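You operate a simulated robot arm through the tools that you are given. There is no shell and no other tool. Be economical: measure what you need, move in short steps, check, and stop when the job is done.

You run a simulated robot arm. Do the job below in one go: nothing can be reset, and whatever is moved stays where it is left.

JOB
Take the green block and put it on the beige template on the top of the pine bench. Take the long plywood block and leave it on the top of the brown bench. Open the right counter drawer, fetch the round blue pad and set it in the inside of the right counter drawer and shut the drawer again. Take the pale peg block on the top of the grey bench and put it away on the top of the brown bench. Put one of the black foam blocks from the top of the chest lid on the top of the grey bench. Put the wood block from the top of the grey bench on the white chipped board. Take the teal arch and put it on the grey template. Take the red bin from the top of the paper-covered bench and put it on the brown stained sheet. Turn the cabinet heat dial to 40 degrees. Open the left sliding door. The order is free. Set down upright: long plywood block, round blue pad.

It is judged by the outcome, as a careful person would: the job done as asked, and still so three seconds after it is handed in. It fails if anything else is knocked over, pushed out of place, dropped, spilled or broken. A push-on lid holds only when it is set on centred and level and pressed home; a screw cap is set on level and turned clockwise until tight. Flat cloth is picked up by pressing the open fingertips on it (5 to 10 N) and closing them slowly along it; thin cloth reads only 2 to 8 mm in the jaws.

ROBOT AND FRAMES
A 6-joint arm with a two-finger gripper on a trunk, on a base that drives. Base frame: it is fixed to the floor where the robot stands at the start and does not move with it; the origin is under the middle of the robot, x ahead of it, y to its left, z up; the surface under the hand at the start is at about z = 88. Lengths are in cm, angles in degrees, forces in N, time in s.
Its first joint turns from -166.0 to 166.0 degrees. Places, roughly: bin [350, 50, 100]; black foam block (5x5x5 cm) [-90, 250, 50]; cabinet heat dial [630, -280, 60]; chipped board (24x29x2 cm) [-40, 300, 80]; green block (10x7x3 cm) [80, -20, 90]; grey template [-50, 250, 75]; inside of the right counter drawer [-90, 310, 70]; left sliding door [-30, -280, 30]; long plywood block (15x4x7 cm) [110, 80, 90]; pale peg block (5x5x4 cm) [-50, 260, 80]; right counter drawer [-100, 310, 70]; round blue pad (5x5x5 cm) [-20, 250, 80]; stained sheet (27x25x1 cm) [320, 60, 90]; teal arch (27x3x17 cm) [-260, 110, 100]; template (15x11x2 cm) [90, -60, 90]; top of the brown bench [-20, 460, 80]; top of the grey bench [-20, 280, 80]; wood block (16x8x5 cm) [-40, 340, 80]. Payload 1.71 kg.
Tool frame: the origin (TCP) lies between the finger pads and is the grasp point; the fingertips stand 2 cm ahead of it; z points along the fingers, y is the line along which they close. The gripper opens to 9.6 cm. The gripper's body begins 11.3 cm behind the TCP.
Orientation is that of the tool frame in the base frame, as a unit quaternion [w, x, y, z]. With the fingers straight down and closing along the base's y, the tool's x points along the base's -x, its y along +y and its z along -z.

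CONTROLS
- The arm moves only by the tool arm_command. Its argument "deltas" is one flat list of numbers, 6 for each row, row after row: the shift along the base's x, y, z in m, then the turn, a rotation vector about the base's x, y, z in rad. In form: [tx, ty, tz, rx, ry, rz, tx, ty, tz, rx, ry, rz, ...]. A call has 1 to 8 rows; each row is the pose to reach, as a shift and turn from the pose commanded when the call began. "claw" is the gripper command, from -1 (shut) to 1 (fully open), values between in proportion, set as the call begins (left out, the last holds). A row lasts 0.2 s, in which the tool goes at most 5 cm and 8.6 degrees; a call with a longer step from one row to the next is refused whole, and so is a gripper value outside its range. A pose out of reach is approached as far as the arm can. The call stops where the force on the tool passes 40 N (or 10 N more than at its start, if that is more) or the arm is blocked; 0.2 s more then pass. Each finger travels about 4.5 cm/s and halts on what it meets, pressing with about 33 N; the grip force reading is that of the motor and also rises with nothing between the fingers. The clock runs only during rows and for 0.2 s after the last one: add rows that repeat a pose to give the fingers time. It gives the time, the measured TCP pose, the force on the tool (base axes), the opening and the grip force at its end, in the units of the frame above (readings bear some noise), with the torque about the TCP (base axes, N m) and any sound that the robot's microphone picked up.
- Cameras (640 x 400 px; columns grow to the right, rows downward): "scene" is now at [5.36, 14.52, 171]; the picture's right is [-0.74, -0.67, 0.01], its down [-0.41, 0.45, -0.79] and it looks along [0.53, -0.59, -0.61] (base axes); focal length 295 px, centre (320, 200). "wrist" rides on the gripper at [6.6, 1.4, -14.5] in the tool frame; the picture's right is [-0.21, 0.98, 0.00], its down [-0.88, -0.18, -0.45] and it looks along [-0.44, -0.09, 0.90] (tool axes); focal length 275 px, centre (320, 200). There is no depth. A picture from a camera that has moved, and an enlarged one, comes with that camera's place and axes in the base frame and with its lens.
- camera(camera): a new picture of that camera. No time passes.
- slide_trunk(by): slides the trunk up (or, below 0, down) by that many cm; the arm and the scene camera ride with it, the base frame stays. It gives what a move gives, with no picture.
- roll_base(legs): drives the robot by 1 to 6 legs, each [ahead, turn to the left] in cm and degrees, along the robot's own axes; the way and the turn of a leg run together, so that a leg with both is an arc; at most 150 cm and 180 degrees a leg. The arm and the cameras ride along, it lands a little off, and it stops where it bumps. It gives what a move gives.
- pan_tilt(pan, tilt): turns the head with the scene camera to pan (to the left, within 143 degrees either way) and tilt (down, from -29 to 69), counted from straight ahead of the robot. It gives what a move gives.
- enlarge(camera, box): a new picture of the part [left, top, right, bottom] of that camera's present view, enlarged. No time passes.
- job_done(): hands the job in; it is judged then, once.

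Go step by step. Nothing tells you exact positions but the pictures and the camera data: compare them with the known pose of the tool, close in by small moves and look again before you grip or let go. The budget is 525 turns and 288 pictures, counting those below and the enlarged ones. Unless the task says otherwise, let go and move clear before handing in, and close with one line.

The tools are called after "Request:" by a JSON object that holds its "op" and its "data". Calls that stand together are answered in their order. arm_command: Moves the arm, as the interface text tells. Its arguments: {"type":"object","properties":{"deltas":{"type":"array"},"claw":{"type":"number"}},"required":["deltas"]} The other tools are called the same way: slide_trunk (by) slides the trunk up or down; roll_base (legs) drives the base; pan_tilt (pan, tilt) turns the head that bears the scene camera; camera (camera) takes a picture; enlarge (camera, box) takes an enlarged picture of a part of a camera's view; job_done () hands the job in.

At the start:

```text
t: 0.0
tool_pos: [55.19, -50.54, 108.93]
tcp_rot: [-0.001, 0.0, 1.0, 0.0]
ft_force: [0.0, 0.1, -0.9]
moment: [-0.01, 0.02, -0.03]
gripper_width: 9.58
grip_force: 0.0
trunk travel left (down, up): [-30.0, 9.0]
robot x, y, heading: [0.07, 0.04, 0.1]
head pan, tilt: [-48.0, 36.9]
```

scene: 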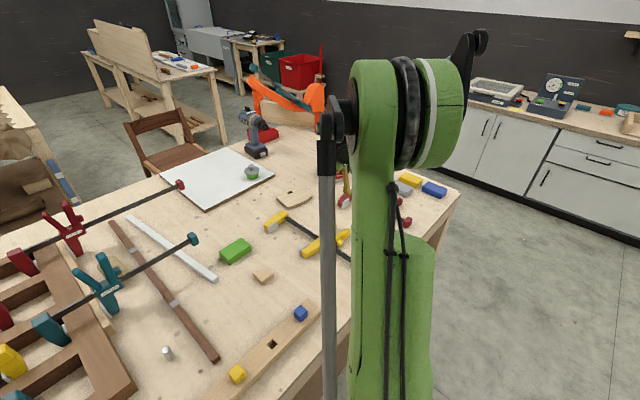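
wrist: 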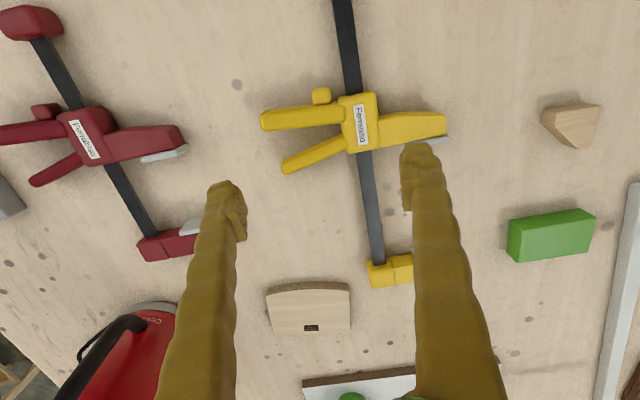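

The green block shows near (77, -21) and the beige template near (87, -58). I'll move above the green block first, turning the jaws to close across its 7 cm side.

Request:
{"op": "arm_command", "data": {"deltas": [0.02, 0.035, 0, 0, 0, -0.145, 0.04, 0.07, 0, 0, 0, -0.29, 0.06, 0.105, 0, 0, 0, -0.435, 0.08, 0.14, 0, 0, 0, -0.58, 0.1, 0.175, 0, 0, 0, -0.725, 0.12, 0.21, 0, 0, 0, -0.87, 0.14, 0.245, 0, 0, 0, -1.015, 0.16, 0.28, 0, 0, 0, -1.16], "claw": 1}}

Request:
{"op": "arm_command", "data": {"deltas": [0.0, 0, 0, 0, 0, -0.137, 0.02, 0, 0, 0, 0, -0.274, 0.04, 0, 0, 0, 0, -0.411, 0.04, 0, 0, 0, 0, -0.411]}}

Request:
{"op": "camera", "data": {"camera": "wrist"}}

```text
t: 1.8
tool_pos: [69.69, -22.55, 109.9]
tcp_rot: [0.004, 0.548, 0.836, -0.004]
ft_force: [0.1, -0.1, -0.2]
moment: [0.0, -0.02, -0.03]
gripper_width: 9.59
grip_force: 0.1
trunk travel left (down, up): [-30.0, 9.0]
robot x, y, heading: [0.03, -0.05, 0.1]
head pan, tilt: [-48.0, 36.9]
```

```text
t: 2.8
tool_pos: [73.58, -22.36, 109.83]
tcp_rot: [0.005, 0.708, 0.706, -0.006]
ft_force: [0.2, 0.3, 0.6]
moment: [0.04, 0.0, 0.0]
gripper_width: 9.57
grip_force: 0.0
trunk travel left (down, up): [-30.0, 9.0]
robot x, y, heading: [-0.26, 0.38, -0.2]
head pan, tilt: [-48.0, 36.9]
```

```text
285 pictures are left
camera wrist: at [74.86, -15.54, 124.13], right [0.98, -0.21, 0.0], down [-0.19, -0.87, 0.46], along [-0.09, -0.45, -0.89], focal length 275 px, centre (320, 200)
```

wrist: 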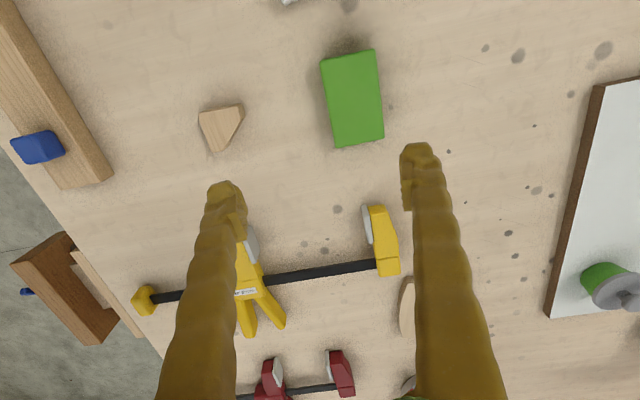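

The block's top is centred near (77.9, -20.4), with its long axis along y. I'll go above it, then lower, checking the pose each time.

Request:
{"op": "arm_command", "data": {"deltas": [0.043, 0.019, -0.03, 0, 0, 0, 0.043, 0.019, -0.08, 0, 0, 0, 0.043, 0.019, -0.12, 0, 0, 0, 0.043, 0.019, -0.15, 0, 0, 0, 0.043, 0.019, -0.15, 0, 0, 0]}}

Request:
{"op": "camera", "data": {"camera": "wrist"}}

```text
refused: row 1 steps farther than a row can; nothing moved
```

```text
284 pictures are left
camera wrist: at [74.86, -15.54, 124.13], right [0.98, -0.21, 0.0], down [-0.19, -0.87, 0.46], along [-0.09, -0.45, -0.89], focal length 275 px, centre (320, 200)
```

wrist: 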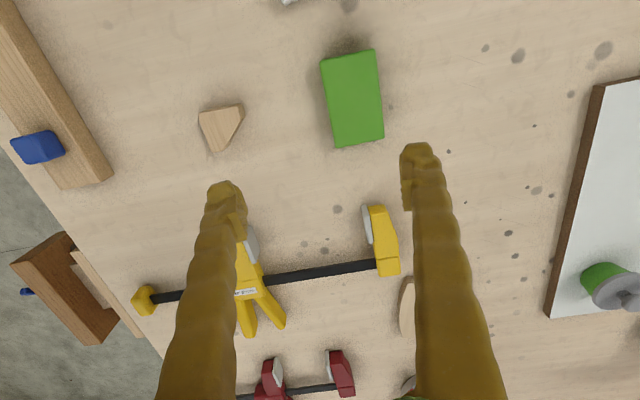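

The first row was too long; I'll repeat with smaller steps.

Request:
{"op": "arm_command", "data": {"deltas": [0.022, 0.01, 0, 0, 0, 0, 0.043, 0.019, -0.03, 0, 0, 0, 0.043, 0.019, -0.07, 0, 0, 0, 0.043, 0.019, -0.11, 0, 0, 0, 0.043, 0.019, -0.14, 0, 0, 0, 0.043, 0.019, -0.14, 0, 0, 0]}}

Request:
{"op": "camera", "data": {"camera": "wrist"}}

```text
t: 4.2
tool_pos: [77.77, -20.63, 95.85]
tcp_rot: [0.004, 0.708, 0.706, -0.005]
ft_force: [0.2, -0.2, -0.7]
moment: [-0.02, 0.05, -0.05]
gripper_width: 9.63
grip_force: 0.1
trunk travel left (down, up): [-30.0, 9.0]
robot x, y, heading: [-0.01, 0.05, -0.2]
head pan, tilt: [-48.0, 36.9]
```

```text
283 pictures are left
camera wrist: at [79.19, -13.9, 110.22], right [0.98, -0.21, 0.0], down [-0.18, -0.87, 0.46], along [-0.09, -0.45, -0.89], focal length 275 px, centre (320, 200)
```

wrist: 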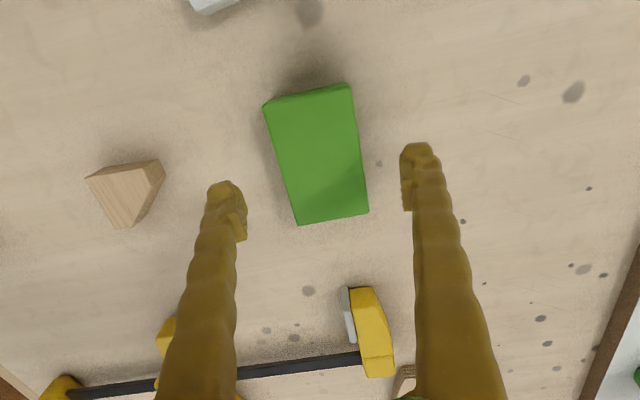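

The block is centred between the fingers, so I'll go down and close.

Request:
{"op": "arm_command", "data": {"deltas": [0.002, 0.003, -0.025, 0, 0, 0, 0.002, 0.003, -0.047, 0, 0, 0, 0.002, 0.003, -0.047, 0, 0, 0]}}

Request:
{"op": "arm_command", "data": {"deltas": [0, 0, 0, 0, 0, 0, 0, 0, 0, 0, 0, 0, 0, 0, 0, 0, 0, 0, 0, 0, 0, 0, 0, 0], "claw": -1}}

```text
t: 5.0
tool_pos: [77.99, -20.31, 91.14]
tcp_rot: [0.004, 0.707, 0.707, -0.005]
ft_force: [1.4, -0.3, 0.0]
moment: [0.01, 0.02, -0.01]
gripper_width: 9.61
grip_force: 0.0
trunk travel left (down, up): [-30.0, 9.0]
robot x, y, heading: [-0.28, -0.16, -0.2]
head pan, tilt: [-48.0, 36.9]
```

```text
t: 6.0
tool_pos: [77.91, -20.44, 91.01]
tcp_rot: [0.005, 0.707, 0.707, -0.006]
ft_force: [0.0, 0.3, 1.0]
moment: [-0.01, -0.01, 0.01]
gripper_width: 6.11
grip_force: 32.9
trunk travel left (down, up): [-30.0, 9.0]
robot x, y, heading: [-0.06, 0.21, -0.1]
head pan, tilt: [-48.0, 36.9]
```

Gripped at 6.1 cm. I'll lift and travel toward the template, then look.

Request:
{"op": "arm_command", "data": {"deltas": [0, 0, 0.05, 0, 0, 0, 0, 0, 0.1, 0, 0, 0, 0, -0.04, 0.12, 0, 0, 0, 0.02, -0.085, 0.12, 0, 0, 0, 0.04, -0.13, 0.12, 0, 0, 0, 0.06, -0.175, 0.12, 0, 0, 0, 0.08, -0.22, 0.12, 0, 0, 0, 0.08, -0.26, 0.12, 0, 0, 0]}}

Request:
{"op": "camera", "data": {"camera": "wrist"}}

```text
t: 7.8
tool_pos: [86.08, -46.37, 103.1]
tcp_rot: [0.005, 0.707, 0.707, -0.005]
ft_force: [-0.7, 0.4, -1.4]
moment: [-0.03, 0.02, -0.01]
gripper_width: 6.12
grip_force: 32.8
trunk travel left (down, up): [-30.0, 9.0]
robot x, y, heading: [-0.07, 0.28, -0.1]
head pan, tilt: [-48.0, 36.9]
```

```text
282 pictures are left
camera wrist: at [87.35, -39.45, 117.53], right [0.98, -0.21, 0.0], down [-0.18, -0.87, 0.46], along [-0.09, -0.45, -0.89], focal length 275 px, centre (320, 200)
```

wrist: 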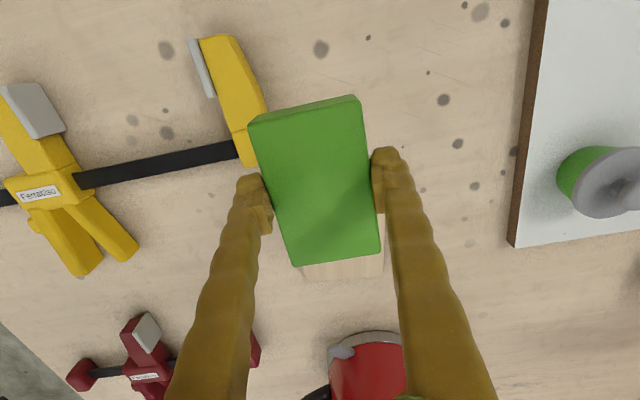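

The block hides the template. I'll back off a little to see it in the wrist view, and enlarge the scene view too.

Request:
{"op": "arm_command", "data": {"deltas": [0, 0.03, 0.03, 0, 0, 0, 0, 0.06, 0.06, 0, 0, 0, 0, 0.09, 0.08, 0, 0, 0]}}

Request:
{"op": "camera", "data": {"camera": "wrist"}}

Request:
{"op": "enlarge", "data": {"camera": "scene", "box": [220, 140, 420, 265]}}

```text
t: 8.6
tool_pos: [86.15, -37.2, 111.25]
tcp_rot: [0.004, 0.707, 0.707, -0.006]
ft_force: [0.6, -0.8, -0.7]
moment: [-0.02, 0.0, 0.01]
gripper_width: 6.12
grip_force: 32.9
trunk travel left (down, up): [-30.0, 9.0]
robot x, y, heading: [-0.45, 0.2, -0.0]
head pan, tilt: [-48.0, 36.9]
```

```text
281 pictures are left
camera wrist: at [87.38, -30.35, 125.49], right [0.98, -0.21, 0.0], down [-0.18, -0.87, 0.46], along [-0.09, -0.45, -0.89], focal length 275 px, centre (320, 200)
```

wrist: 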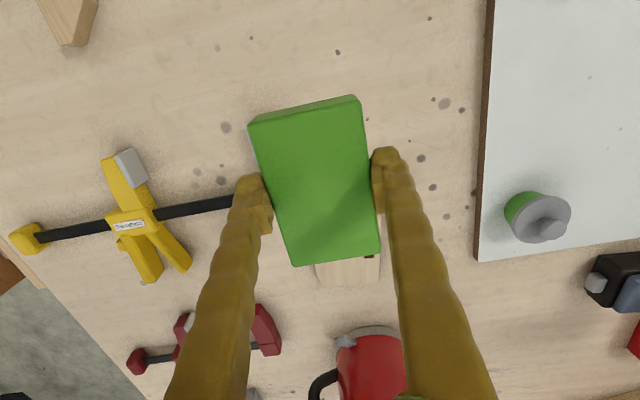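

```text
3.20 times, centred on (320, 202) of scene
camera zoom: at [5.41, 14.51, 171.0], right [-0.74, -0.67, 0.01], down [-0.41, 0.45, -0.79], along [0.53, -0.59, -0.61], focal length 944 px, centre (320, 192)
```

zoom: 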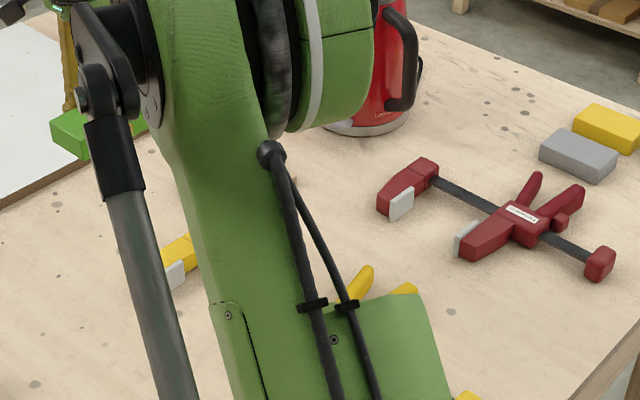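

Template is centred near (85.7, -58.6), turned a few degrees; a tall red kettle stands beyond at y ≈ -84. I'll move over it, align and come down.

Request:
{"op": "arm_command", "data": {"deltas": [0, -0.045, 0, 0, 0, -0.03, -0.002, -0.09, 0, 0, 0, -0.06, -0.004, -0.135, 0, 0, 0, -0.1, -0.004, -0.18, -0.01, 0, 0, -0.1, -0.004, -0.214, -0.04, 0, 0, -0.1, -0.004, -0.214, -0.085, 0, 0, -0.1, -0.004, -0.214, -0.13, 0, 0, -0.1, -0.004, -0.214, -0.15, 0, 0, -0.1]}}

Request:
{"op": "camera", "data": {"camera": "wrist"}}

```text
t: 10.4
tool_pos: [85.58, -58.48, 96.16]
tcp_rot: [0.004, 0.742, 0.67, -0.006]
ft_force: [-0.3, -0.9, -1.4]
moment: [0.02, 0.02, 0.0]
gripper_width: 6.11
grip_force: 32.7
trunk travel left (down, up): [-30.0, 9.0]
robot x, y, heading: [0.01, 0.11, 0.0]
head pan, tilt: [-48.0, 36.9]
```

```text
279 pictures are left
camera wrist: at [87.54, -51.99, 110.5], right [0.95, -0.3, 0.0], down [-0.27, -0.85, 0.46], along [-0.14, -0.44, -0.89], focal length 275 px, centre (320, 200)
```

wrist: 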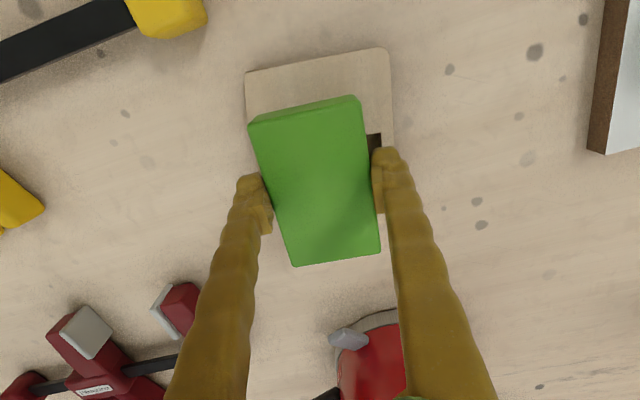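

Alignment is good; I'll lower the block the last 3 cm gently.

Request:
{"op": "arm_command", "data": {"deltas": [0.005, -0.003, -0.015, 0, 0, 0, 0.005, -0.003, -0.024, 0, 0, 0, 0.005, -0.003, -0.028, 0, 0, 0, 0.005, -0.003, -0.03, 0, 0, 0]}}

```text
t: 11.4
tool_pos: [86.32, -58.92, 93.11]
tcp_rot: [0.004, 0.741, 0.671, -0.005]
ft_force: [-0.4, -0.4, -1.5]
moment: [-0.01, 0.01, 0.0]
gripper_width: 6.08
grip_force: 32.6
trunk travel left (down, up): [-30.0, 9.0]
robot x, y, heading: [-0.31, -0.01, 0.2]
head pan, tilt: [-48.0, 36.9]
```

Request:
{"op": "arm_command", "data": {"deltas": [0, 0, -0.003, 0, 0, 0, 0, 0, -0.006, 0, 0, 0]}}

```text
t: 12.0
tool_pos: [86.29, -58.99, 92.94]
tcp_rot: [0.006, 0.741, 0.671, -0.005]
ft_force: [10.0, -7.0, 30.5]
moment: [0.11, -0.25, -0.03]
gripper_width: 6.09
grip_force: 32.6
trunk travel left (down, up): [-30.0, 9.0]
robot x, y, heading: [0.06, -0.08, 0.0]
head pan, tilt: [-48.0, 36.9]
```

Contact felt. I'll relax slightly, open, and rise.

Request:
{"op": "arm_command", "data": {"deltas": [0, 0, 0.004, 0, 0, 0]}}

Request:
{"op": "arm_command", "data": {"deltas": [0, 0, 0, 0, 0, 0, 0, 0, 0, 0, 0, 0, 0, 0, 0, 0, 0, 0, 0, 0, 0.04, 0, 0, 0, 0, 0.02, 0.08, 0, 0, 0, 0, 0.04, 0.12, 0, 0, 0, 0, 0.08, 0.15, 0, 0, 0], "claw": 1}}

Request:
{"op": "camera", "data": {"camera": "wrist"}}

```text
t: 12.4
tool_pos: [86.23, -58.87, 92.85]
tcp_rot: [0.005, 0.742, 0.67, -0.005]
ft_force: [-1.1, 0.1, 1.0]
moment: [-0.18, 0.05, -0.04]
gripper_width: 6.11
grip_force: 33.0
trunk travel left (down, up): [-30.0, 9.0]
robot x, y, heading: [-0.11, -0.03, 0.0]
head pan, tilt: [-48.0, 36.9]
```

```text
t: 14.0
tool_pos: [86.31, -51.08, 108.18]
tcp_rot: [0.004, 0.742, 0.671, -0.005]
ft_force: [0.5, 0.4, 0.1]
moment: [0.05, -0.03, 0.01]
gripper_width: 9.61
grip_force: 0.2
trunk travel left (down, up): [-30.0, 9.0]
robot x, y, heading: [0.04, 0.02, -0.1]
head pan, tilt: [-48.0, 36.9]
```

```text
278 pictures are left
camera wrist: at [88.22, -44.49, 122.49], right [0.95, -0.3, 0.0], down [-0.27, -0.85, 0.46], along [-0.14, -0.44, -0.89], focal length 275 px, centre (320, 200)
```

wrist: 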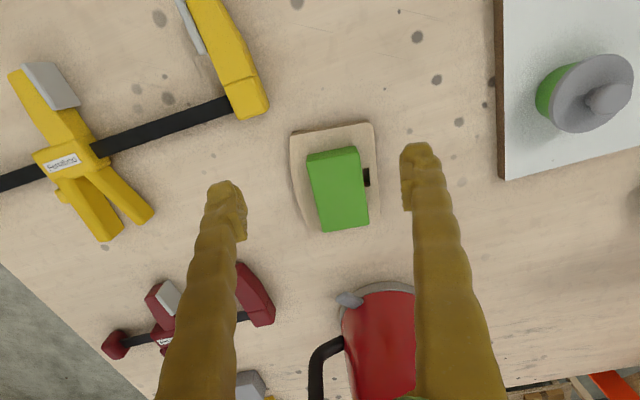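

The green block rests on the template. Next I look left for the long plywood block.

Request:
{"op": "pan_tilt", "data": {"pan": 30, "tilt": 30}}

Request:
{"op": "camera", "data": {"camera": "scene"}}

Request:
{"op": "pan_tilt", "data": {"pan": 100, "tilt": 25}}

Request:
{"op": "camera", "data": {"camera": "scene"}}

```text
t: 15.5
tool_pos: [86.35, -51.14, 108.15]
tcp_rot: [0.004, 0.742, 0.671, -0.005]
ft_force: [-0.4, -0.4, 0.0]
moment: [0.02, 0.03, -0.03]
gripper_width: 9.58
grip_force: 0.0
trunk travel left (down, up): [-30.0, 9.0]
robot x, y, heading: [0.03, 0.11, -0.3]
head pan, tilt: [30.0, 30.0]
```

```text
277 pictures are left
camera scene: at [7.42, 25.5, 172.03], right [0.5, -0.87, -0.01], down [-0.45, -0.25, -0.86], along [0.74, 0.43, -0.51], focal length 295 px, centre (320, 200)
```

scene: 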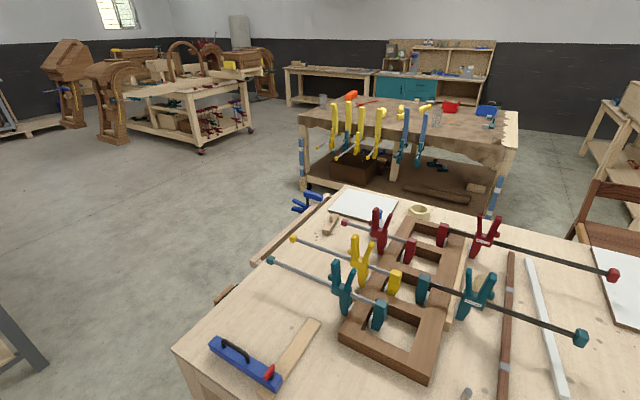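

```text
t: 16.9
tool_pos: [86.31, -51.19, 108.23]
tcp_rot: [0.003, 0.742, 0.671, -0.006]
ft_force: [0.7, 0.1, 0.7]
moment: [0.01, 0.01, 0.03]
gripper_width: 9.62
grip_force: 0.1
trunk travel left (down, up): [-30.0, 9.0]
robot x, y, heading: [-0.12, 0.07, 0.2]
head pan, tilt: [100.0, 25.0]
```

```text
276 pictures are left
camera scene: at [-1.99, 30.06, 172.98], right [0.98, 0.17, -0.02], down [0.06, -0.42, -0.91], along [-0.16, 0.89, -0.42], focal length 295 px, centre (320, 200)
```

scene: 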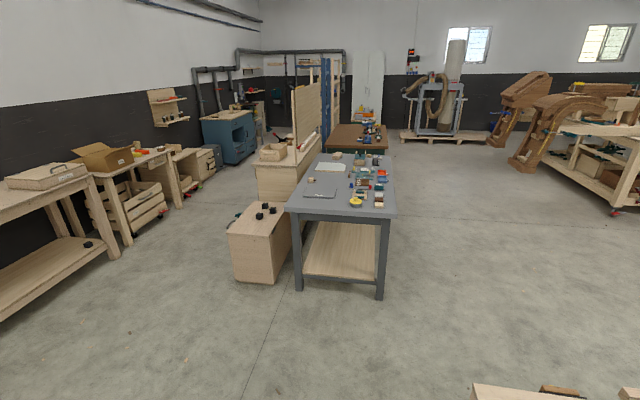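

The grey bench and brown bench lie on the left side; the plywood block should be near the far left corner of this bench. I'll look closely there while tucking the arm in for driving.

Request:
{"op": "arm_command", "data": {"deltas": [0, 0, 0.05, 0, 0, 0, 0, 0, 0.1, 0, 0, 0, -0.02, 0.02, 0.14, 0, 0, 0, -0.055, 0.05, 0.15, 0, 0, 0, -0.09, 0.08, 0.15, 0, 0, 0, -0.125, 0.11, 0.15, 0, 0, 0, -0.16, 0.14, 0.15, 0, 0, 0, -0.195, 0.17, 0.15, 0, 0, 0]}}

Request:
{"op": "arm_command", "data": {"deltas": [-0.035, 0.03, 0, 0, 0, 0, -0.07, 0.06, 0, 0, 0, 0, -0.105, 0.09, 0, 0, 0, 0, -0.14, 0.12, 0, 0, 0, 0, -0.175, 0.15, 0, 0, 0, 0, -0.21, 0.18, 0, 0, 0, 0, -0.24, 0.2, 0, 0, 0, 0]}}

Request:
{"op": "pan_tilt", "data": {"pan": 35, "tilt": 38}}

Request:
{"op": "enlarge", "data": {"camera": "scene", "box": [220, 80, 480, 243]}}

```text
t: 18.7
tool_pos: [66.69, -34.12, 123.05]
tcp_rot: [0.004, 0.742, 0.67, -0.007]
ft_force: [-0.3, 0.6, -0.3]
moment: [0.03, -0.01, 0.02]
gripper_width: 9.61
grip_force: 0.0
trunk travel left (down, up): [-30.0, 9.0]
robot x, y, heading: [0.3, -0.21, 0.4]
head pan, tilt: [100.0, 25.0]
```

```text
t: 20.3
tool_pos: [42.7, -13.61, 122.99]
tcp_rot: [0.005, 0.742, 0.67, -0.006]
ft_force: [-1.1, -0.5, -0.3]
moment: [0.0, -0.05, 0.05]
gripper_width: 9.6
grip_force: 0.1
trunk travel left (down, up): [-30.0, 9.0]
robot x, y, heading: [0.04, 0.11, -0.1]
head pan, tilt: [100.0, 25.0]
```

```text
t: 21.7
tool_pos: [42.79, -13.69, 122.9]
tcp_rot: [0.005, 0.742, 0.67, -0.006]
ft_force: [0.7, 0.1, 0.9]
moment: [-0.03, -0.02, 0.0]
gripper_width: 9.59
grip_force: 0.1
trunk travel left (down, up): [-30.0, 9.0]
robot x, y, heading: [0.03, -0.14, -0.1]
head pan, tilt: [35.0, 38.0]
```

```text
2.45 times, centred on (350, 162) of scene
camera zoom: at [6.58, 25.95, 170.81], right [0.57, -0.82, -0.01], down [-0.52, -0.35, -0.78], along [0.64, 0.45, -0.63], focal length 724 px, centre (246, 294)
```

zoom: 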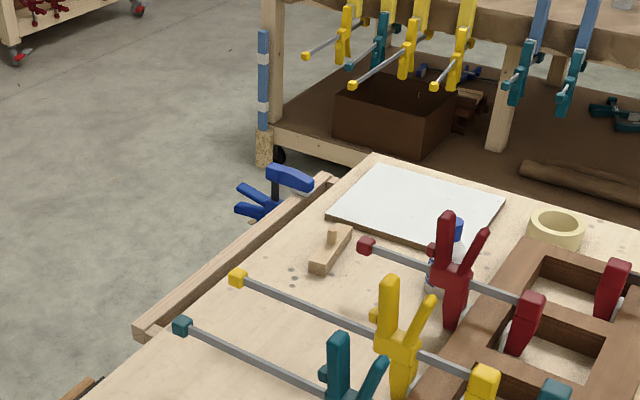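

The plywood block (with upright peg) sits near (107, 77) at the far left of this bench, with a vise sticking out of that edge. I'll back off and drive round to about (75, 148).

Request:
{"op": "roll_base", "data": {"legs": [[-20, 0], [0, 90], [148, 0], [0, -90], [95, 0]]}}

Request:
{"op": "pan_tilt", "data": {"pan": -65, "tilt": 40}}

Request:
{"op": "camera", "data": {"camera": "scene"}}

```text
t: 51.2
tool_pos: [120.12, 122.9, 122.77]
tcp_rot: [0.005, 0.774, 0.634, -0.007]
ft_force: [-0.6, 0.9, -0.5]
moment: [-0.01, 0.01, 0.0]
gripper_width: 9.59
grip_force: 0.1
trunk travel left (down, up): [-30.0, 9.0]
robot x, y, heading: [78.58, 140.33, -5.7]
head pan, tilt: [35.0, 38.0]
```

```text
t: 52.9
tool_pos: [118.71, 122.9, 123.39]
tcp_rot: [0.007, 0.773, 0.634, -0.002]
ft_force: [-0.3, 0.2, -0.3]
moment: [-0.01, -0.04, -0.02]
gripper_width: 9.6
grip_force: 0.1
trunk travel left (down, up): [-30.0, 9.0]
robot x, y, heading: [78.97, 140.56, -5.6]
head pan, tilt: [-65.0, 40.0]
```

```text
274 pictures are left
camera scene: at [81.26, 153.65, 170.58], right [-0.94, -0.33, 0.0], down [-0.22, 0.61, -0.77], along [0.25, -0.72, -0.64], focal length 295 px, centre (320, 200)
```

scene: 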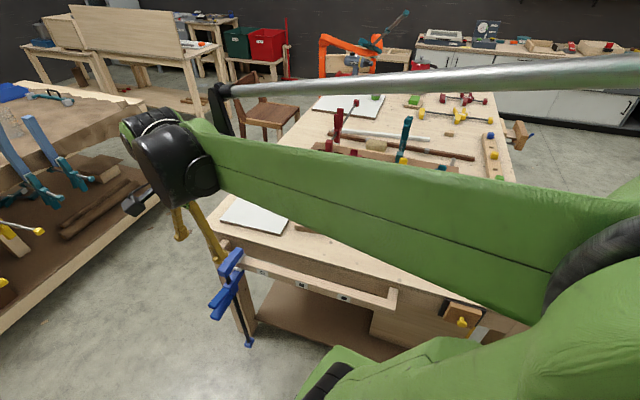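

Arm blocks the view, so I'll swing the tool over toward the block, rotating the jaws to close along y, and use the wrist camera.

Request:
{"op": "arm_command", "data": {"deltas": [-0.01, -0.035, 0, 0, 0, 0.145, -0.02, -0.07, 0, 0, 0, 0.29, -0.03, -0.105, 0, 0, 0, 0.435, -0.04, -0.14, 0, 0, 0, 0.58, -0.05, -0.175, 0, 0, 0, 0.725, -0.06, -0.21, 0, 0, 0, 0.87, -0.07, -0.245, 0, 0, 0, 1.015, -0.08, -0.28, 0, 0, 0, 1.16]}}

Request:
{"op": "arm_command", "data": {"deltas": [-0.02, -0.03, 0, 0, 0, 0.145, -0.05, -0.06, 0, 0, 0, 0.29, -0.08, -0.09, 0, 0, 0, 0.435, -0.1, -0.12, 0, 0, 0, 0.58, -0.12, -0.15, 0, 0, 0, 0.725, -0.14, -0.18, 0, 0, 0, 0.725]}}

Request:
{"op": "camera", "data": {"camera": "wrist"}}

```text
t: 54.7
tool_pos: [110.46, 94.7, 123.51]
tcp_rot: [0.008, 0.298, 0.954, 0.003]
ft_force: [-0.5, -0.4, 0.3]
moment: [-0.02, 0.06, 0.02]
gripper_width: 9.6
grip_force: 0.0
trunk travel left (down, up): [-30.0, 9.0]
robot x, y, heading: [78.5, 140.51, -5.8]
head pan, tilt: [-65.0, 40.0]
```

```text
t: 56.1
tool_pos: [96.2, 77.05, 123.43]
tcp_rot: [0.006, -0.059, 0.998, 0.007]
ft_force: [-0.5, 0.7, 0.1]
moment: [0.01, 0.01, 0.01]
gripper_width: 9.6
grip_force: 0.0
trunk travel left (down, up): [-30.0, 9.0]
robot x, y, heading: [78.07, 140.51, -5.6]
head pan, tilt: [-65.0, 40.0]
```

```text
273 pictures are left
camera wrist: at [89.24, 77.47, 137.88], right [0.09, 1.0, 0.02], down [0.89, -0.09, 0.45], along [0.45, -0.03, -0.89], focal length 275 px, centre (320, 200)
```

wrist: 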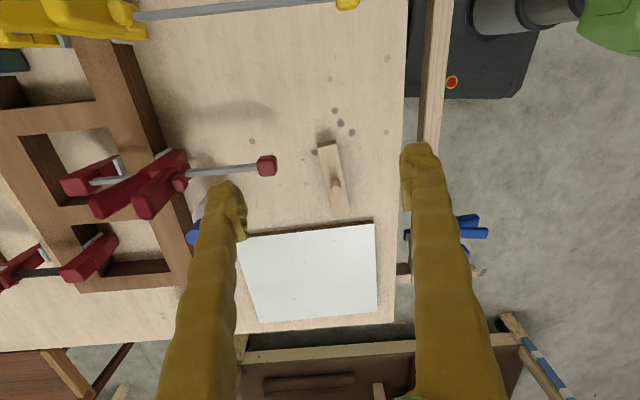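

Plywood block lies along ~6° from x, centre ≈ (109.3, 78.9), peg at middle. Red clamp's tip is ~10 cm off, clear of the fingers. I'll descend part way and check.

Request:
{"op": "arm_command", "data": {"deltas": [0.045, 0.007, 0, 0, 0, 0, 0.09, 0.014, 0, 0, 0, 0, 0.13, 0.017, -0.02, 0, 0, 0, 0.13, 0.017, -0.065, 0, 0, 0, 0.13, 0.017, -0.11, 0, 0, 0, 0.13, 0.017, -0.155, 0, 0, 0, 0.13, 0.017, -0.2, 0, 0, 0, 0.13, 0.017, -0.2, 0, 0, 0]}}

Request:
{"op": "camera", "data": {"camera": "wrist"}}

```text
t: 57.9
tool_pos: [109.0, 78.59, 103.17]
tcp_rot: [0.006, -0.058, 0.998, 0.007]
ft_force: [0.1, -0.5, 0.0]
moment: [0.01, 0.01, 0.02]
gripper_width: 9.63
grip_force: 0.0
trunk travel left (down, up): [-30.0, 9.0]
robot x, y, heading: [78.5, 140.41, -5.4]
head pan, tilt: [-65.0, 40.0]
```

```text
272 pictures are left
camera wrist: at [102.04, 78.99, 117.55], right [0.09, 1.0, 0.02], down [0.89, -0.09, 0.45], along [0.45, -0.03, -0.89], focal length 275 px, centre (320, 200)
```

wrist: 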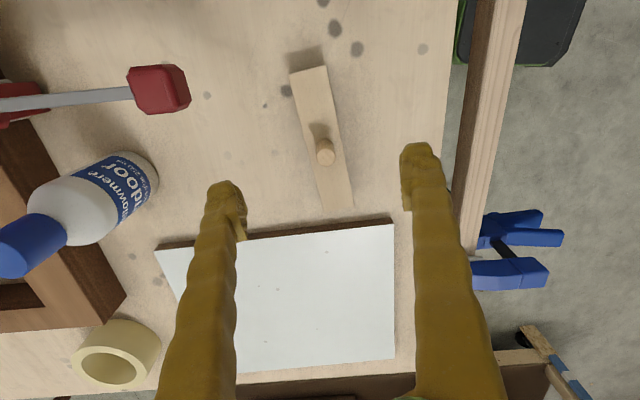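

Block is centred between the fingers. Descending and closing.

Request:
{"op": "arm_command", "data": {"deltas": [0, 0.004, -0.04, 0, 0, 0, 0, 0.004, -0.08, 0, 0, 0, 0, 0.004, -0.11, 0, 0, 0, 0, 0.004, -0.122, 0, 0, 0, 0, 0.004, -0.122, 0, 0, 0]}}

Request:
{"op": "arm_command", "data": {"deltas": [0, 0, 0, 0, 0, 0, 0, 0, 0, 0, 0, 0, 0, 0, 0, 0, 0, 0, 0, 0, 0, 0, 0, 0, 0, 0, 0, 0, 0, 0], "claw": -1}}

Request:
{"op": "camera", "data": {"camera": "wrist"}}

```text
t: 59.1
tool_pos: [109.06, 78.99, 91.1]
tcp_rot: [0.005, -0.058, 0.998, 0.007]
ft_force: [-0.9, 0.0, -0.7]
moment: [-0.02, 0.0, -0.01]
gripper_width: 9.63
grip_force: 0.1
trunk travel left (down, up): [-30.0, 9.0]
robot x, y, heading: [79.2, 140.43, -5.7]
head pan, tilt: [-65.0, 40.0]
```

```text
t: 60.3
tool_pos: [109.19, 79.07, 91.22]
tcp_rot: [0.006, -0.058, 0.998, 0.007]
ft_force: [0.2, -0.3, -0.9]
moment: [0.01, 0.05, 0.06]
gripper_width: 3.37
grip_force: 32.9
trunk travel left (down, up): [-30.0, 9.0]
robot x, y, heading: [78.85, 140.28, -5.5]
head pan, tilt: [-65.0, 40.0]
```

```text
271 pictures are left
camera wrist: at [102.13, 79.45, 105.56], right [0.09, 1.0, 0.02], down [0.89, -0.09, 0.45], along [0.45, -0.03, -0.89], focal length 275 px, centre (320, 200)
```

wrist: 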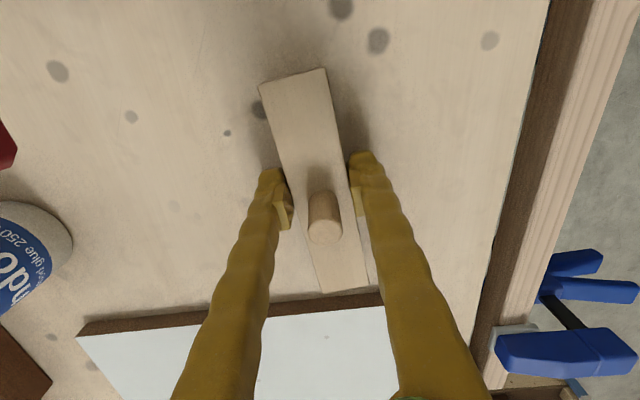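

Held at 3.4 cm. Lift straight up and retract over the floor in front of the robot.

Request:
{"op": "arm_command", "data": {"deltas": [0, 0, 0.03, 0, 0, 0, 0, 0, 0.07, 0, 0, 0, 0, 0, 0.12, 0, 0, 0, 0, 0, 0.17, 0, 0, 0, 0, 0, 0.22, 0, 0, 0, 0, 0, 0.27, 0, 0, 0, 0, 0.03, 0.3, 0, 0, 0, 0, 0.07, 0.31, 0, 0, 0]}}

Request:
{"op": "arm_command", "data": {"deltas": [0.01, 0.045, 0, 0, 0, 0, 0.02, 0.09, 0, 0, 0, 0, 0.03, 0.135, 0, 0, 0, 0, 0.04, 0.18, 0, 0, 0, 0, 0.05, 0.225, 0, 0, 0, 0, 0.06, 0.27, 0, 0, 0, 0, 0.07, 0.315, 0, 0, 0, 0, 0.08, 0.36, 0, 0, 0, 0]}}

Request:
{"op": "roll_base", "data": {"legs": [[0, 95.6], [145, 0], [145, 0]]}}

Request:
{"op": "pan_tilt", "data": {"pan": 60, "tilt": 35}}

Request:
{"op": "camera", "data": {"camera": "scene"}}

```text
t: 62.1
tool_pos: [109.33, 86.24, 121.74]
tcp_rot: [0.007, -0.058, 0.998, 0.006]
ft_force: [-0.3, 0.1, -0.9]
moment: [-0.04, -0.02, 0.01]
gripper_width: 3.35
grip_force: 33.5
trunk travel left (down, up): [-30.0, 9.0]
robot x, y, heading: [78.61, 140.49, -5.7]
head pan, tilt: [-65.0, 40.0]
```

```text
t: 63.9
tool_pos: [117.24, 122.01, 122.46]
tcp_rot: [0.006, -0.059, 0.998, 0.008]
ft_force: [0.4, -0.2, -0.4]
moment: [0.02, 0.01, 0.02]
gripper_width: 3.37
grip_force: 32.9
trunk travel left (down, up): [-30.0, 9.0]
robot x, y, heading: [78.5, 140.72, -5.6]
head pan, tilt: [-65.0, 40.0]
```

```text
t: 89.5
tool_pos: [90.71, 468.8, 122.4]
tcp_rot: [0.001, 0.774, -0.633, -0.009]
ft_force: [-0.3, 0.3, -0.8]
moment: [-0.04, 0.02, -0.01]
gripper_width: 3.37
grip_force: 33.1
trunk travel left (down, up): [-30.0, 9.0]
robot x, y, heading: [75.45, 428.7, 89.2]
head pan, tilt: [-65.0, 40.0]
```

```text
t: 91.6
tool_pos: [90.74, 468.29, 122.63]
tcp_rot: [0.0, 0.775, -0.631, -0.011]
ft_force: [-0.6, -1.0, 0.1]
moment: [0.05, 0.02, 0.0]
gripper_width: 3.36
grip_force: 32.2
trunk travel left (down, up): [-30.0, 9.0]
robot x, y, heading: [75.3, 429.32, 89.2]
head pan, tilt: [60.0, 35.0]
```

```text
270 pictures are left
camera scene: at [46.7, 432.84, 171.32], right [0.51, 0.86, -0.01], down [0.49, -0.3, -0.82], along [-0.7, 0.41, -0.58], focal length 295 px, centre (320, 200)
```

scene: 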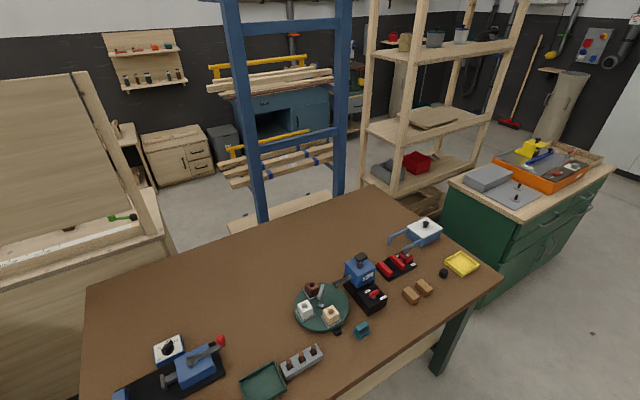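

The brown bench is in view, with a wide free area around (-20, 438). I'll turn to face it and edge closer.

Request:
{"op": "roll_base", "data": {"legs": [[0, 90.8], [13, 0]]}}

Request:
{"op": "pan_tilt", "data": {"pan": 0, "tilt": 45}}

Request:
{"op": "camera", "data": {"camera": "scene"}}

Request:
{"op": "camera", "data": {"camera": "wrist"}}

```text
t: 99.0
tool_pos: [24.67, 443.57, 123.15]
tcp_rot: [0.006, 0.994, 0.109, -0.015]
ft_force: [-1.5, 0.2, -1.7]
moment: [0.01, -0.15, 0.0]
gripper_width: 3.37
grip_force: 33.1
trunk travel left (down, up): [-30.0, 9.0]
robot x, y, heading: [62.56, 428.91, 180.0]
head pan, tilt: [60.0, 35.0]
```

```text
t: 100.3
tool_pos: [21.22, 443.56, 122.05]
tcp_rot: [0.008, 0.994, 0.108, -0.002]
ft_force: [1.1, 1.1, 1.2]
moment: [-0.06, 0.08, 0.03]
gripper_width: 3.37
grip_force: 32.7
trunk travel left (down, up): [-30.0, 9.0]
robot x, y, heading: [62.27, 428.83, 179.7]
head pan, tilt: [0.0, 45.0]
```

```text
269 pictures are left
camera scene: at [55.74, 407.82, 169.82], right [0.0, 1.0, 0.0], down [0.71, 0.0, -0.7], along [-0.7, 0.0, -0.71], focal length 295 px, centre (320, 200)
```

scene: 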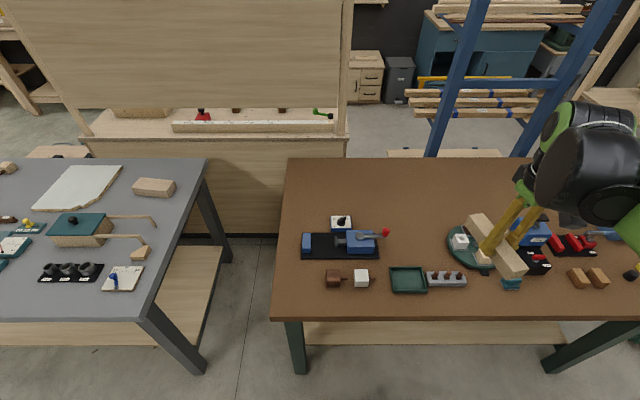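

```text
268 pictures are left
camera wrist: at [27.78, 443.94, 136.52], right [0.01, -1.0, 0.02], down [-0.89, 0.0, 0.45], along [-0.45, -0.02, -0.89], focal length 275 px, centre (320, 200)
```

wrist: 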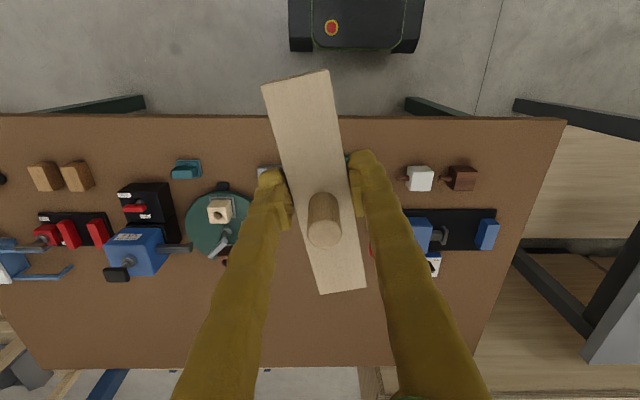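

Free spot chosen at about (-26, 446), between the blue tool and the green disc. Moving over it at height, then partly down.

Request:
{"op": "arm_command", "data": {"deltas": [-0.045, 0, 0, 0, 0, 0, -0.09, 0, 0, 0, 0, 0, -0.135, 0.005, 0, 0, 0, 0, -0.18, 0.01, 0, 0, 0, 0, -0.225, 0.015, 0, 0, 0, 0, -0.27, 0.02, -0.01, 0, 0, 0, -0.315, 0.025, -0.02, 0, 0, 0, -0.36, 0.025, -0.03, 0, 0, 0]}}

Request:
{"op": "arm_command", "data": {"deltas": [-0.04, 0, -0.02, 0, 0, 0, -0.08, 0, -0.04, 0, 0, 0, -0.112, 0, -0.07, 0, 0, 0, -0.112, 0, -0.11, 0, 0, 0, -0.112, 0, -0.15, 0, 0, 0, -0.112, 0, -0.19, 0, 0, 0, -0.112, 0, -0.22, 0, 0, 0]}}

Request:
{"op": "camera", "data": {"camera": "scene"}}

```text
t: 102.1
tool_pos: [-13.06, 445.89, 119.44]
tcp_rot: [0.006, 0.994, 0.107, -0.008]
ft_force: [0.3, -0.8, -0.1]
moment: [-0.01, 0.01, 0.03]
gripper_width: 3.36
grip_force: 33.0
trunk travel left (down, up): [-30.0, 9.0]
robot x, y, heading: [62.79, 428.99, 179.6]
head pan, tilt: [0.0, 45.0]
```

```text
t: 103.7
tool_pos: [-24.34, 446.25, 97.29]
tcp_rot: [0.007, 0.994, 0.107, -0.009]
ft_force: [0.3, 0.1, -1.3]
moment: [0.0, 0.0, 0.03]
gripper_width: 3.38
grip_force: 32.8
trunk travel left (down, up): [-30.0, 9.0]
robot x, y, heading: [62.56, 428.79, 180.1]
head pan, tilt: [0.0, 45.0]
```

```text
267 pictures are left
camera scene: at [54.48, 407.84, 169.76], right [0.0, 1.0, 0.0], down [0.72, 0.0, -0.7], along [-0.7, 0.0, -0.72], focal length 295 px, centre (320, 200)
```

scene: 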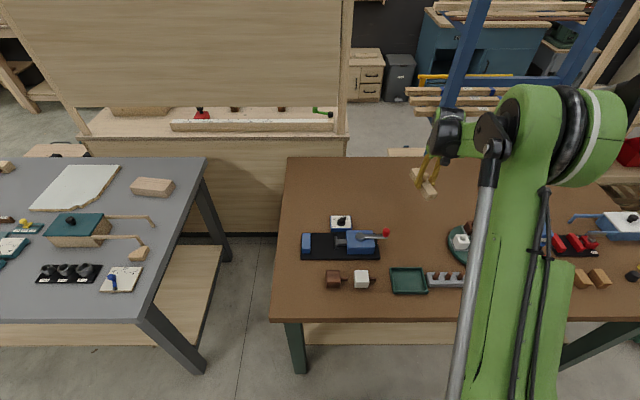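

Clear below. Lowering.

Request:
{"op": "arm_command", "data": {"deltas": [0, 0, -0.04, 0, 0, 0, 0, 0, -0.08, 0, 0, 0, 0, 0, -0.11, 0, 0, 0, 0, 0, -0.12, 0, 0, 0, 0, 0, -0.128, 0, 0, 0, 0, 0, -0.134, 0, 0, 0, 0, 0, -0.14, 0, 0, 0, 0, 0, -0.145, 0, 0, 0]}}

```text
t: 105.5
tool_pos: [-24.1, 446.04, 83.04]
tcp_rot: [0.007, 0.994, 0.109, -0.009]
ft_force: [-6.2, -1.7, 17.4]
moment: [0.23, -0.18, -0.02]
gripper_width: 3.37
grip_force: 33.0
trunk travel left (down, up): [-30.0, 9.0]
robot x, y, heading: [62.85, 428.63, 179.7]
head pan, tilt: [0.0, 45.0]
```

Contact at z ≈ 83 (bench top ≈ 79.8). Release and rise.

Request:
{"op": "arm_command", "data": {"deltas": [0, 0, 0.001, 0, 0, 0, 0, 0, 0.001, 0, 0, 0, 0, 0, 0.001, 0, 0, 0, 0, 0, 0.001, 0, 0, 0, 0, 0, 0.04, 0, 0, 0, 0, 0, 0.08, 0, 0, 0, 0, 0, 0.13, 0, 0, 0, 0, 0, 0.18, 0, 0, 0], "claw": 1}}

Request:
{"op": "camera", "data": {"camera": "wrist"}}

Request:
{"op": "enlarge", "data": {"camera": "scene", "box": [0, 140, 250, 300]}}

```text
t: 107.3
tool_pos: [-23.99, 446.37, 101.37]
tcp_rot: [0.008, 0.994, 0.107, -0.008]
ft_force: [-0.6, 0.1, -0.3]
moment: [0.0, -0.01, 0.0]
gripper_width: 9.59
grip_force: 0.0
trunk travel left (down, up): [-30.0, 9.0]
robot x, y, heading: [62.2, 428.5, 179.9]
head pan, tilt: [0.0, 45.0]
```

```text
266 pictures are left
camera wrist: at [-17.25, 446.68, 115.64], right [0.01, -1.0, 0.02], down [-0.89, 0.0, 0.46], along [-0.46, -0.02, -0.89], focal length 275 px, centre (320, 200)
```

wrist: 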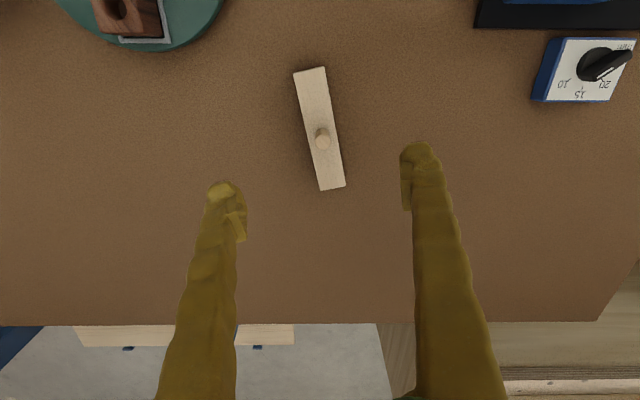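

```text
2.50 times, centred on (125, 220) of scene
camera zoom: at [54.51, 407.84, 169.77], right [0.0, 1.0, 0.0], down [0.72, 0.0, -0.7], along [-0.7, 0.0, -0.72], focal length 737 px, centre (808, 150)
```

zoom: 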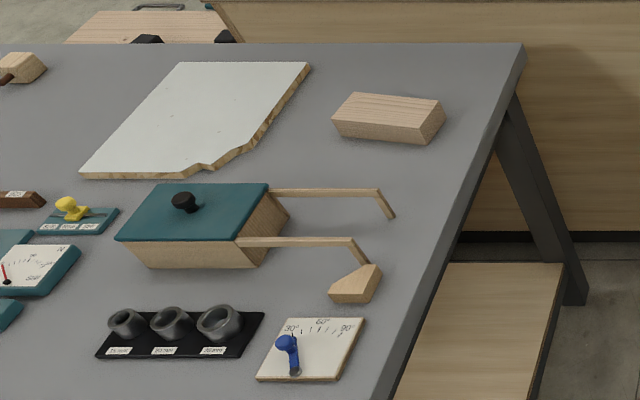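

The plywood block stands upright on the brown bench. On the grey bench I see the wood block near (-37, 337) and the white chipped board near (-42, 300). I'll retract and drive alongside the grey bench.

Request:
{"op": "arm_command", "data": {"deltas": [0, 0, 0.05, 0, 0, 0, 0.0, 0, 0.1, 0, 0, 0, 0.03, 0, 0.14, 0, 0, 0, 0.075, 0, 0.16, 0, 0, 0, 0.12, 0, 0.19, 0, 0, 0, 0.165, 0, 0.21, 0, 0, 0, 0.21, 0, 0.21, 0, 0, 0, 0.255, 0, 0.21, 0, 0, 0]}}

Request:
{"op": "arm_command", "data": {"deltas": [0.045, 0, 0, 0, 0, 0, 0.09, 0, 0, 0, 0, 0, 0.135, -0.03, 0, 0, 0, 0, 0.18, -0.06, 0, 0, 0, 0, 0.2, -0.1, 0, 0, 0, 0]}}

Request:
{"op": "roll_base", "data": {"legs": [[0, 90], [108, 0], [0, -90], [10, 0]]}}

Request:
{"op": "camera", "data": {"camera": "scene"}}

Request:
{"op": "camera", "data": {"camera": "wrist"}}

```text
refused: row 5 steps farther than a row can; nothing moved
```

```text
refused: row 3 steps farther than a row can; nothing moved
```

```text
t: 127.5
tool_pos: [-37.08, 336.58, 101.23]
tcp_rot: [0.006, 0.995, 0.103, -0.008]
ft_force: [0.9, -0.5, 0.5]
moment: [0.02, -0.03, -0.01]
gripper_width: 9.6
grip_force: 0.1
trunk travel left (down, up): [-30.0, 9.0]
robot x, y, heading: [49.03, 317.97, 179.4]
head pan, tilt: [0.0, 45.0]
```

```text
264 pictures are left
camera scene: at [41.1, 297.02, 169.76], right [0.01, 1.0, 0.0], down [0.72, -0.01, -0.7], along [-0.7, 0.01, -0.72], focal length 295 px, centre (320, 200)
```

scene: 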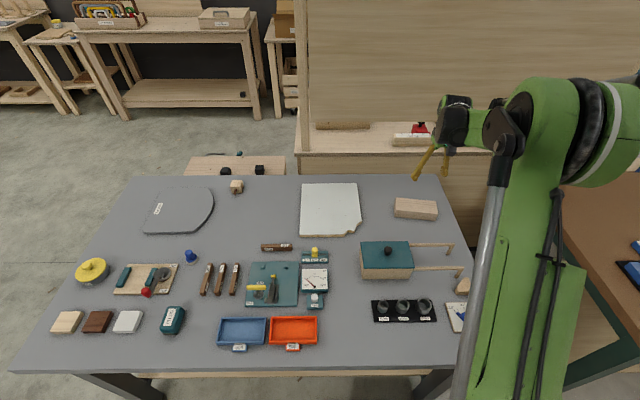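

```text
263 pictures are left
camera wrist: at [-30.35, 336.84, 115.58], right [0.0, -1.0, 0.02], down [-0.89, 0.01, 0.46], along [-0.46, -0.01, -0.89], focal length 275 px, centre (320, 200)
```

wrist: 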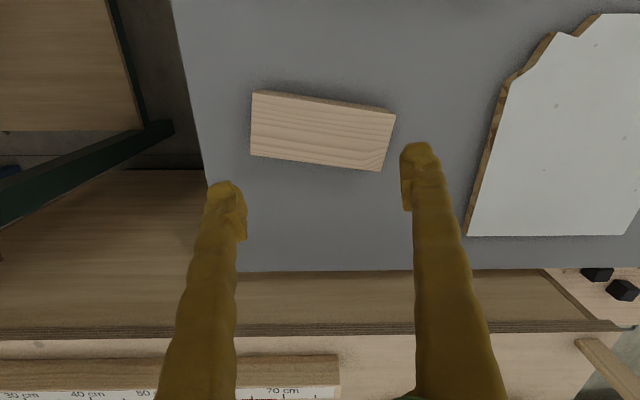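

The tool is fortuitously right above the wood block (centre ≈ (-38.1, 336.5), long side nearly along y). Rotate jaws ~70° to close across its short side.

Request:
{"op": "arm_command", "data": {"deltas": [0, 0, 0, 0, 0, 0.145, 0, 0, 0, 0, 0, 0.29, 0, 0, 0, 0, 0, 0.435, 0, 0, 0, 0, 0, 0.58, -0.003, 0, 0, 0, 0, 0.725, -0.006, 0, 0, 0, 0, 0.87, -0.01, 0, 0, 0, 0, 1.015, -0.01, 0, 0, 0, 0, 1.16]}}

Request:
{"op": "arm_command", "data": {"deltas": [0, 0, 0, 0, 0, 0.069, 0, 0, -0.04, 0, 0, 0.069, 0, 0, -0.06, 0, 0, 0.069]}}

Request:
{"op": "camera", "data": {"camera": "wrist"}}

```text
t: 129.3
tool_pos: [-36.56, 336.62, 102.46]
tcp_rot: [0.014, 0.774, 0.632, -0.009]
ft_force: [0.7, 0.3, -0.5]
moment: [0.01, 0.0, -0.01]
gripper_width: 9.63
grip_force: 0.1
trunk travel left (down, up): [-30.0, 9.0]
robot x, y, heading: [49.31, 317.95, 179.3]
head pan, tilt: [0.0, 45.0]
```

```text
t: 130.1
tool_pos: [-36.64, 336.4, 96.31]
tcp_rot: [0.014, 0.753, 0.658, -0.009]
ft_force: [0.0, -0.5, -0.3]
moment: [-0.03, -0.04, 0.03]
gripper_width: 9.61
grip_force: 0.1
trunk travel left (down, up): [-30.0, 9.0]
robot x, y, heading: [49.25, 318.1, 179.4]
head pan, tilt: [0.0, 45.0]
```

```text
262 pictures are left
camera wrist: at [-34.57, 343.32, 110.44], right [0.94, -0.34, 0.02], down [-0.3, -0.83, 0.47], along [-0.14, -0.45, -0.88], focal length 275 px, centre (320, 200)
```

wrist: 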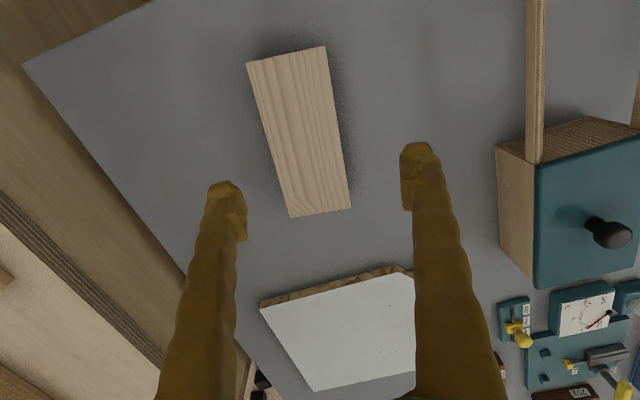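

Centre at (-38.1, 336.8); aligned. Descend and grip.

Request:
{"op": "arm_command", "data": {"deltas": [-0.015, 0.002, -0.03, 0, 0, -0.02, -0.015, 0.002, -0.07, 0, 0, -0.02, -0.015, 0.002, -0.1, 0, 0, -0.02, -0.015, 0.002, -0.13, 0, 0, -0.02, -0.015, 0.002, -0.13, 0, 0, -0.02]}}

Request:
{"op": "arm_command", "data": {"deltas": [0, 0, 0, 0, 0, 0, 0, 0, 0, 0, 0, 0, 0, 0, 0, 0, 0, 0, 0, 0, 0, 0, 0, 0], "claw": -1}}

```text
t: 131.3
tool_pos: [-37.91, 337.08, 83.51]
tcp_rot: [0.015, 0.759, 0.651, -0.009]
ft_force: [-0.9, 0.2, -0.2]
moment: [0.01, -0.02, -0.03]
gripper_width: 9.6
grip_force: 0.0
trunk travel left (down, up): [-30.0, 9.0]
robot x, y, heading: [49.0, 318.06, 179.1]
head pan, tilt: [0.0, 45.0]
```

```text
t: 132.3
tool_pos: [-37.74, 336.91, 83.57]
tcp_rot: [0.013, 0.76, 0.65, -0.009]
ft_force: [-1.3, 0.6, 0.1]
moment: [-0.02, -0.05, 0.03]
gripper_width: 7.23
grip_force: 32.8
trunk travel left (down, up): [-30.0, 9.0]
robot x, y, heading: [49.5, 317.91, 179.4]
head pan, tilt: [0.0, 45.0]
```

Gripped at 7.2 cm. Lift, move over the white board's centre (-40, 302).

Request:
{"op": "arm_command", "data": {"deltas": [0, 0, 0.04, 0, 0, 0, 0, 0, 0.09, 0, 0, 0, -0.003, -0.045, 0.11, 0, 0, 0, -0.006, -0.09, 0.11, 0, 0, 0, -0.01, -0.135, 0.11, 0, 0, 0, -0.015, -0.18, 0.11, 0, 0, 0, -0.02, -0.225, 0.11, 0, 0, 0, -0.02, -0.27, 0.11, 0, 0, 0]}}

Request:
{"op": "arm_command", "data": {"deltas": [0, -0.045, 0, 0, 0, 0, 0, -0.077, 0, 0, 0, 0, 0, -0.077, -0.04, 0, 0, 0, 0, -0.077, -0.065, 0, 0, 0]}}

Request:
{"op": "camera", "data": {"camera": "wrist"}}

Request:
{"op": "enlarge", "data": {"camera": "scene", "box": [100, 120, 420, 320]}}

```text
t: 134.1
tool_pos: [-40.26, 309.74, 94.57]
tcp_rot: [0.014, 0.76, 0.65, -0.009]
ft_force: [-0.2, 0.0, -2.6]
moment: [-0.03, -0.02, 0.04]
gripper_width: 7.2
grip_force: 33.2
trunk travel left (down, up): [-30.0, 9.0]
robot x, y, heading: [49.36, 317.77, 179.2]
head pan, tilt: [0.0, 45.0]
```

```text
t: 135.1
tool_pos: [-40.02, 302.15, 87.8]
tcp_rot: [0.014, 0.76, 0.649, -0.009]
ft_force: [0.2, 0.2, -2.3]
moment: [0.02, 0.03, 0.01]
gripper_width: 7.22
grip_force: 32.8
trunk travel left (down, up): [-30.0, 9.0]
robot x, y, heading: [49.46, 317.69, 179.2]
head pan, tilt: [0.0, 45.0]
```

```text
261 pictures are left
camera wrist: at [-37.81, 309.02, 101.94], right [0.93, -0.35, 0.02], down [-0.32, -0.82, 0.47], along [-0.15, -0.45, -0.88], focal length 275 px, centre (320, 200)
```

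wrist: 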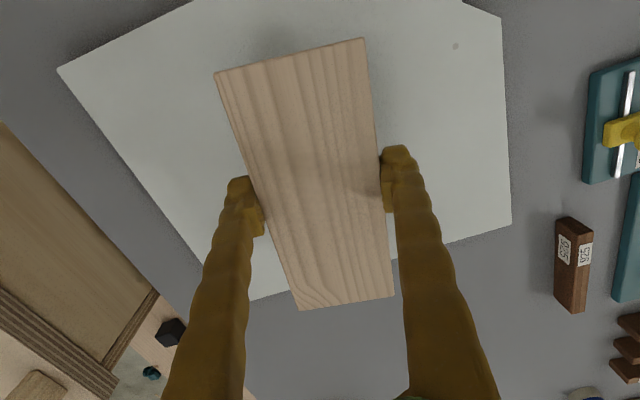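

```text
2.00 times, centred on (260, 220) of scene
camera zoom: at [41.0, 297.06, 169.76], right [0.01, 1.0, 0.0], down [0.72, -0.01, -0.7], along [-0.7, 0.01, -0.72], focal length 590 px, centre (440, 160)
```

zoom: 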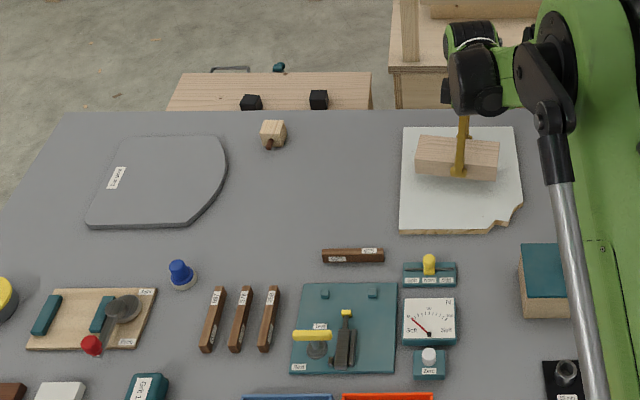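

Block is inside the board's outline. Lowering slowly.

Request:
{"op": "arm_command", "data": {"deltas": [0.005, 0.002, -0.01, 0, 0, 0, 0.008, 0.003, -0.017, 0, 0, 0, 0.008, 0.003, -0.022, 0, 0, 0, 0.008, 0.003, -0.026, 0, 0, 0]}}

```text
t: 136.1
tool_pos: [-39.33, 302.39, 85.15]
tcp_rot: [0.015, 0.759, 0.651, -0.009]
ft_force: [-0.9, 0.6, 1.6]
moment: [-0.22, 0.13, -0.1]
gripper_width: 7.2
grip_force: 33.0
trunk travel left (down, up): [-30.0, 9.0]
robot x, y, heading: [49.14, 318.05, 179.3]
head pan, tilt: [0.0, 45.0]
```

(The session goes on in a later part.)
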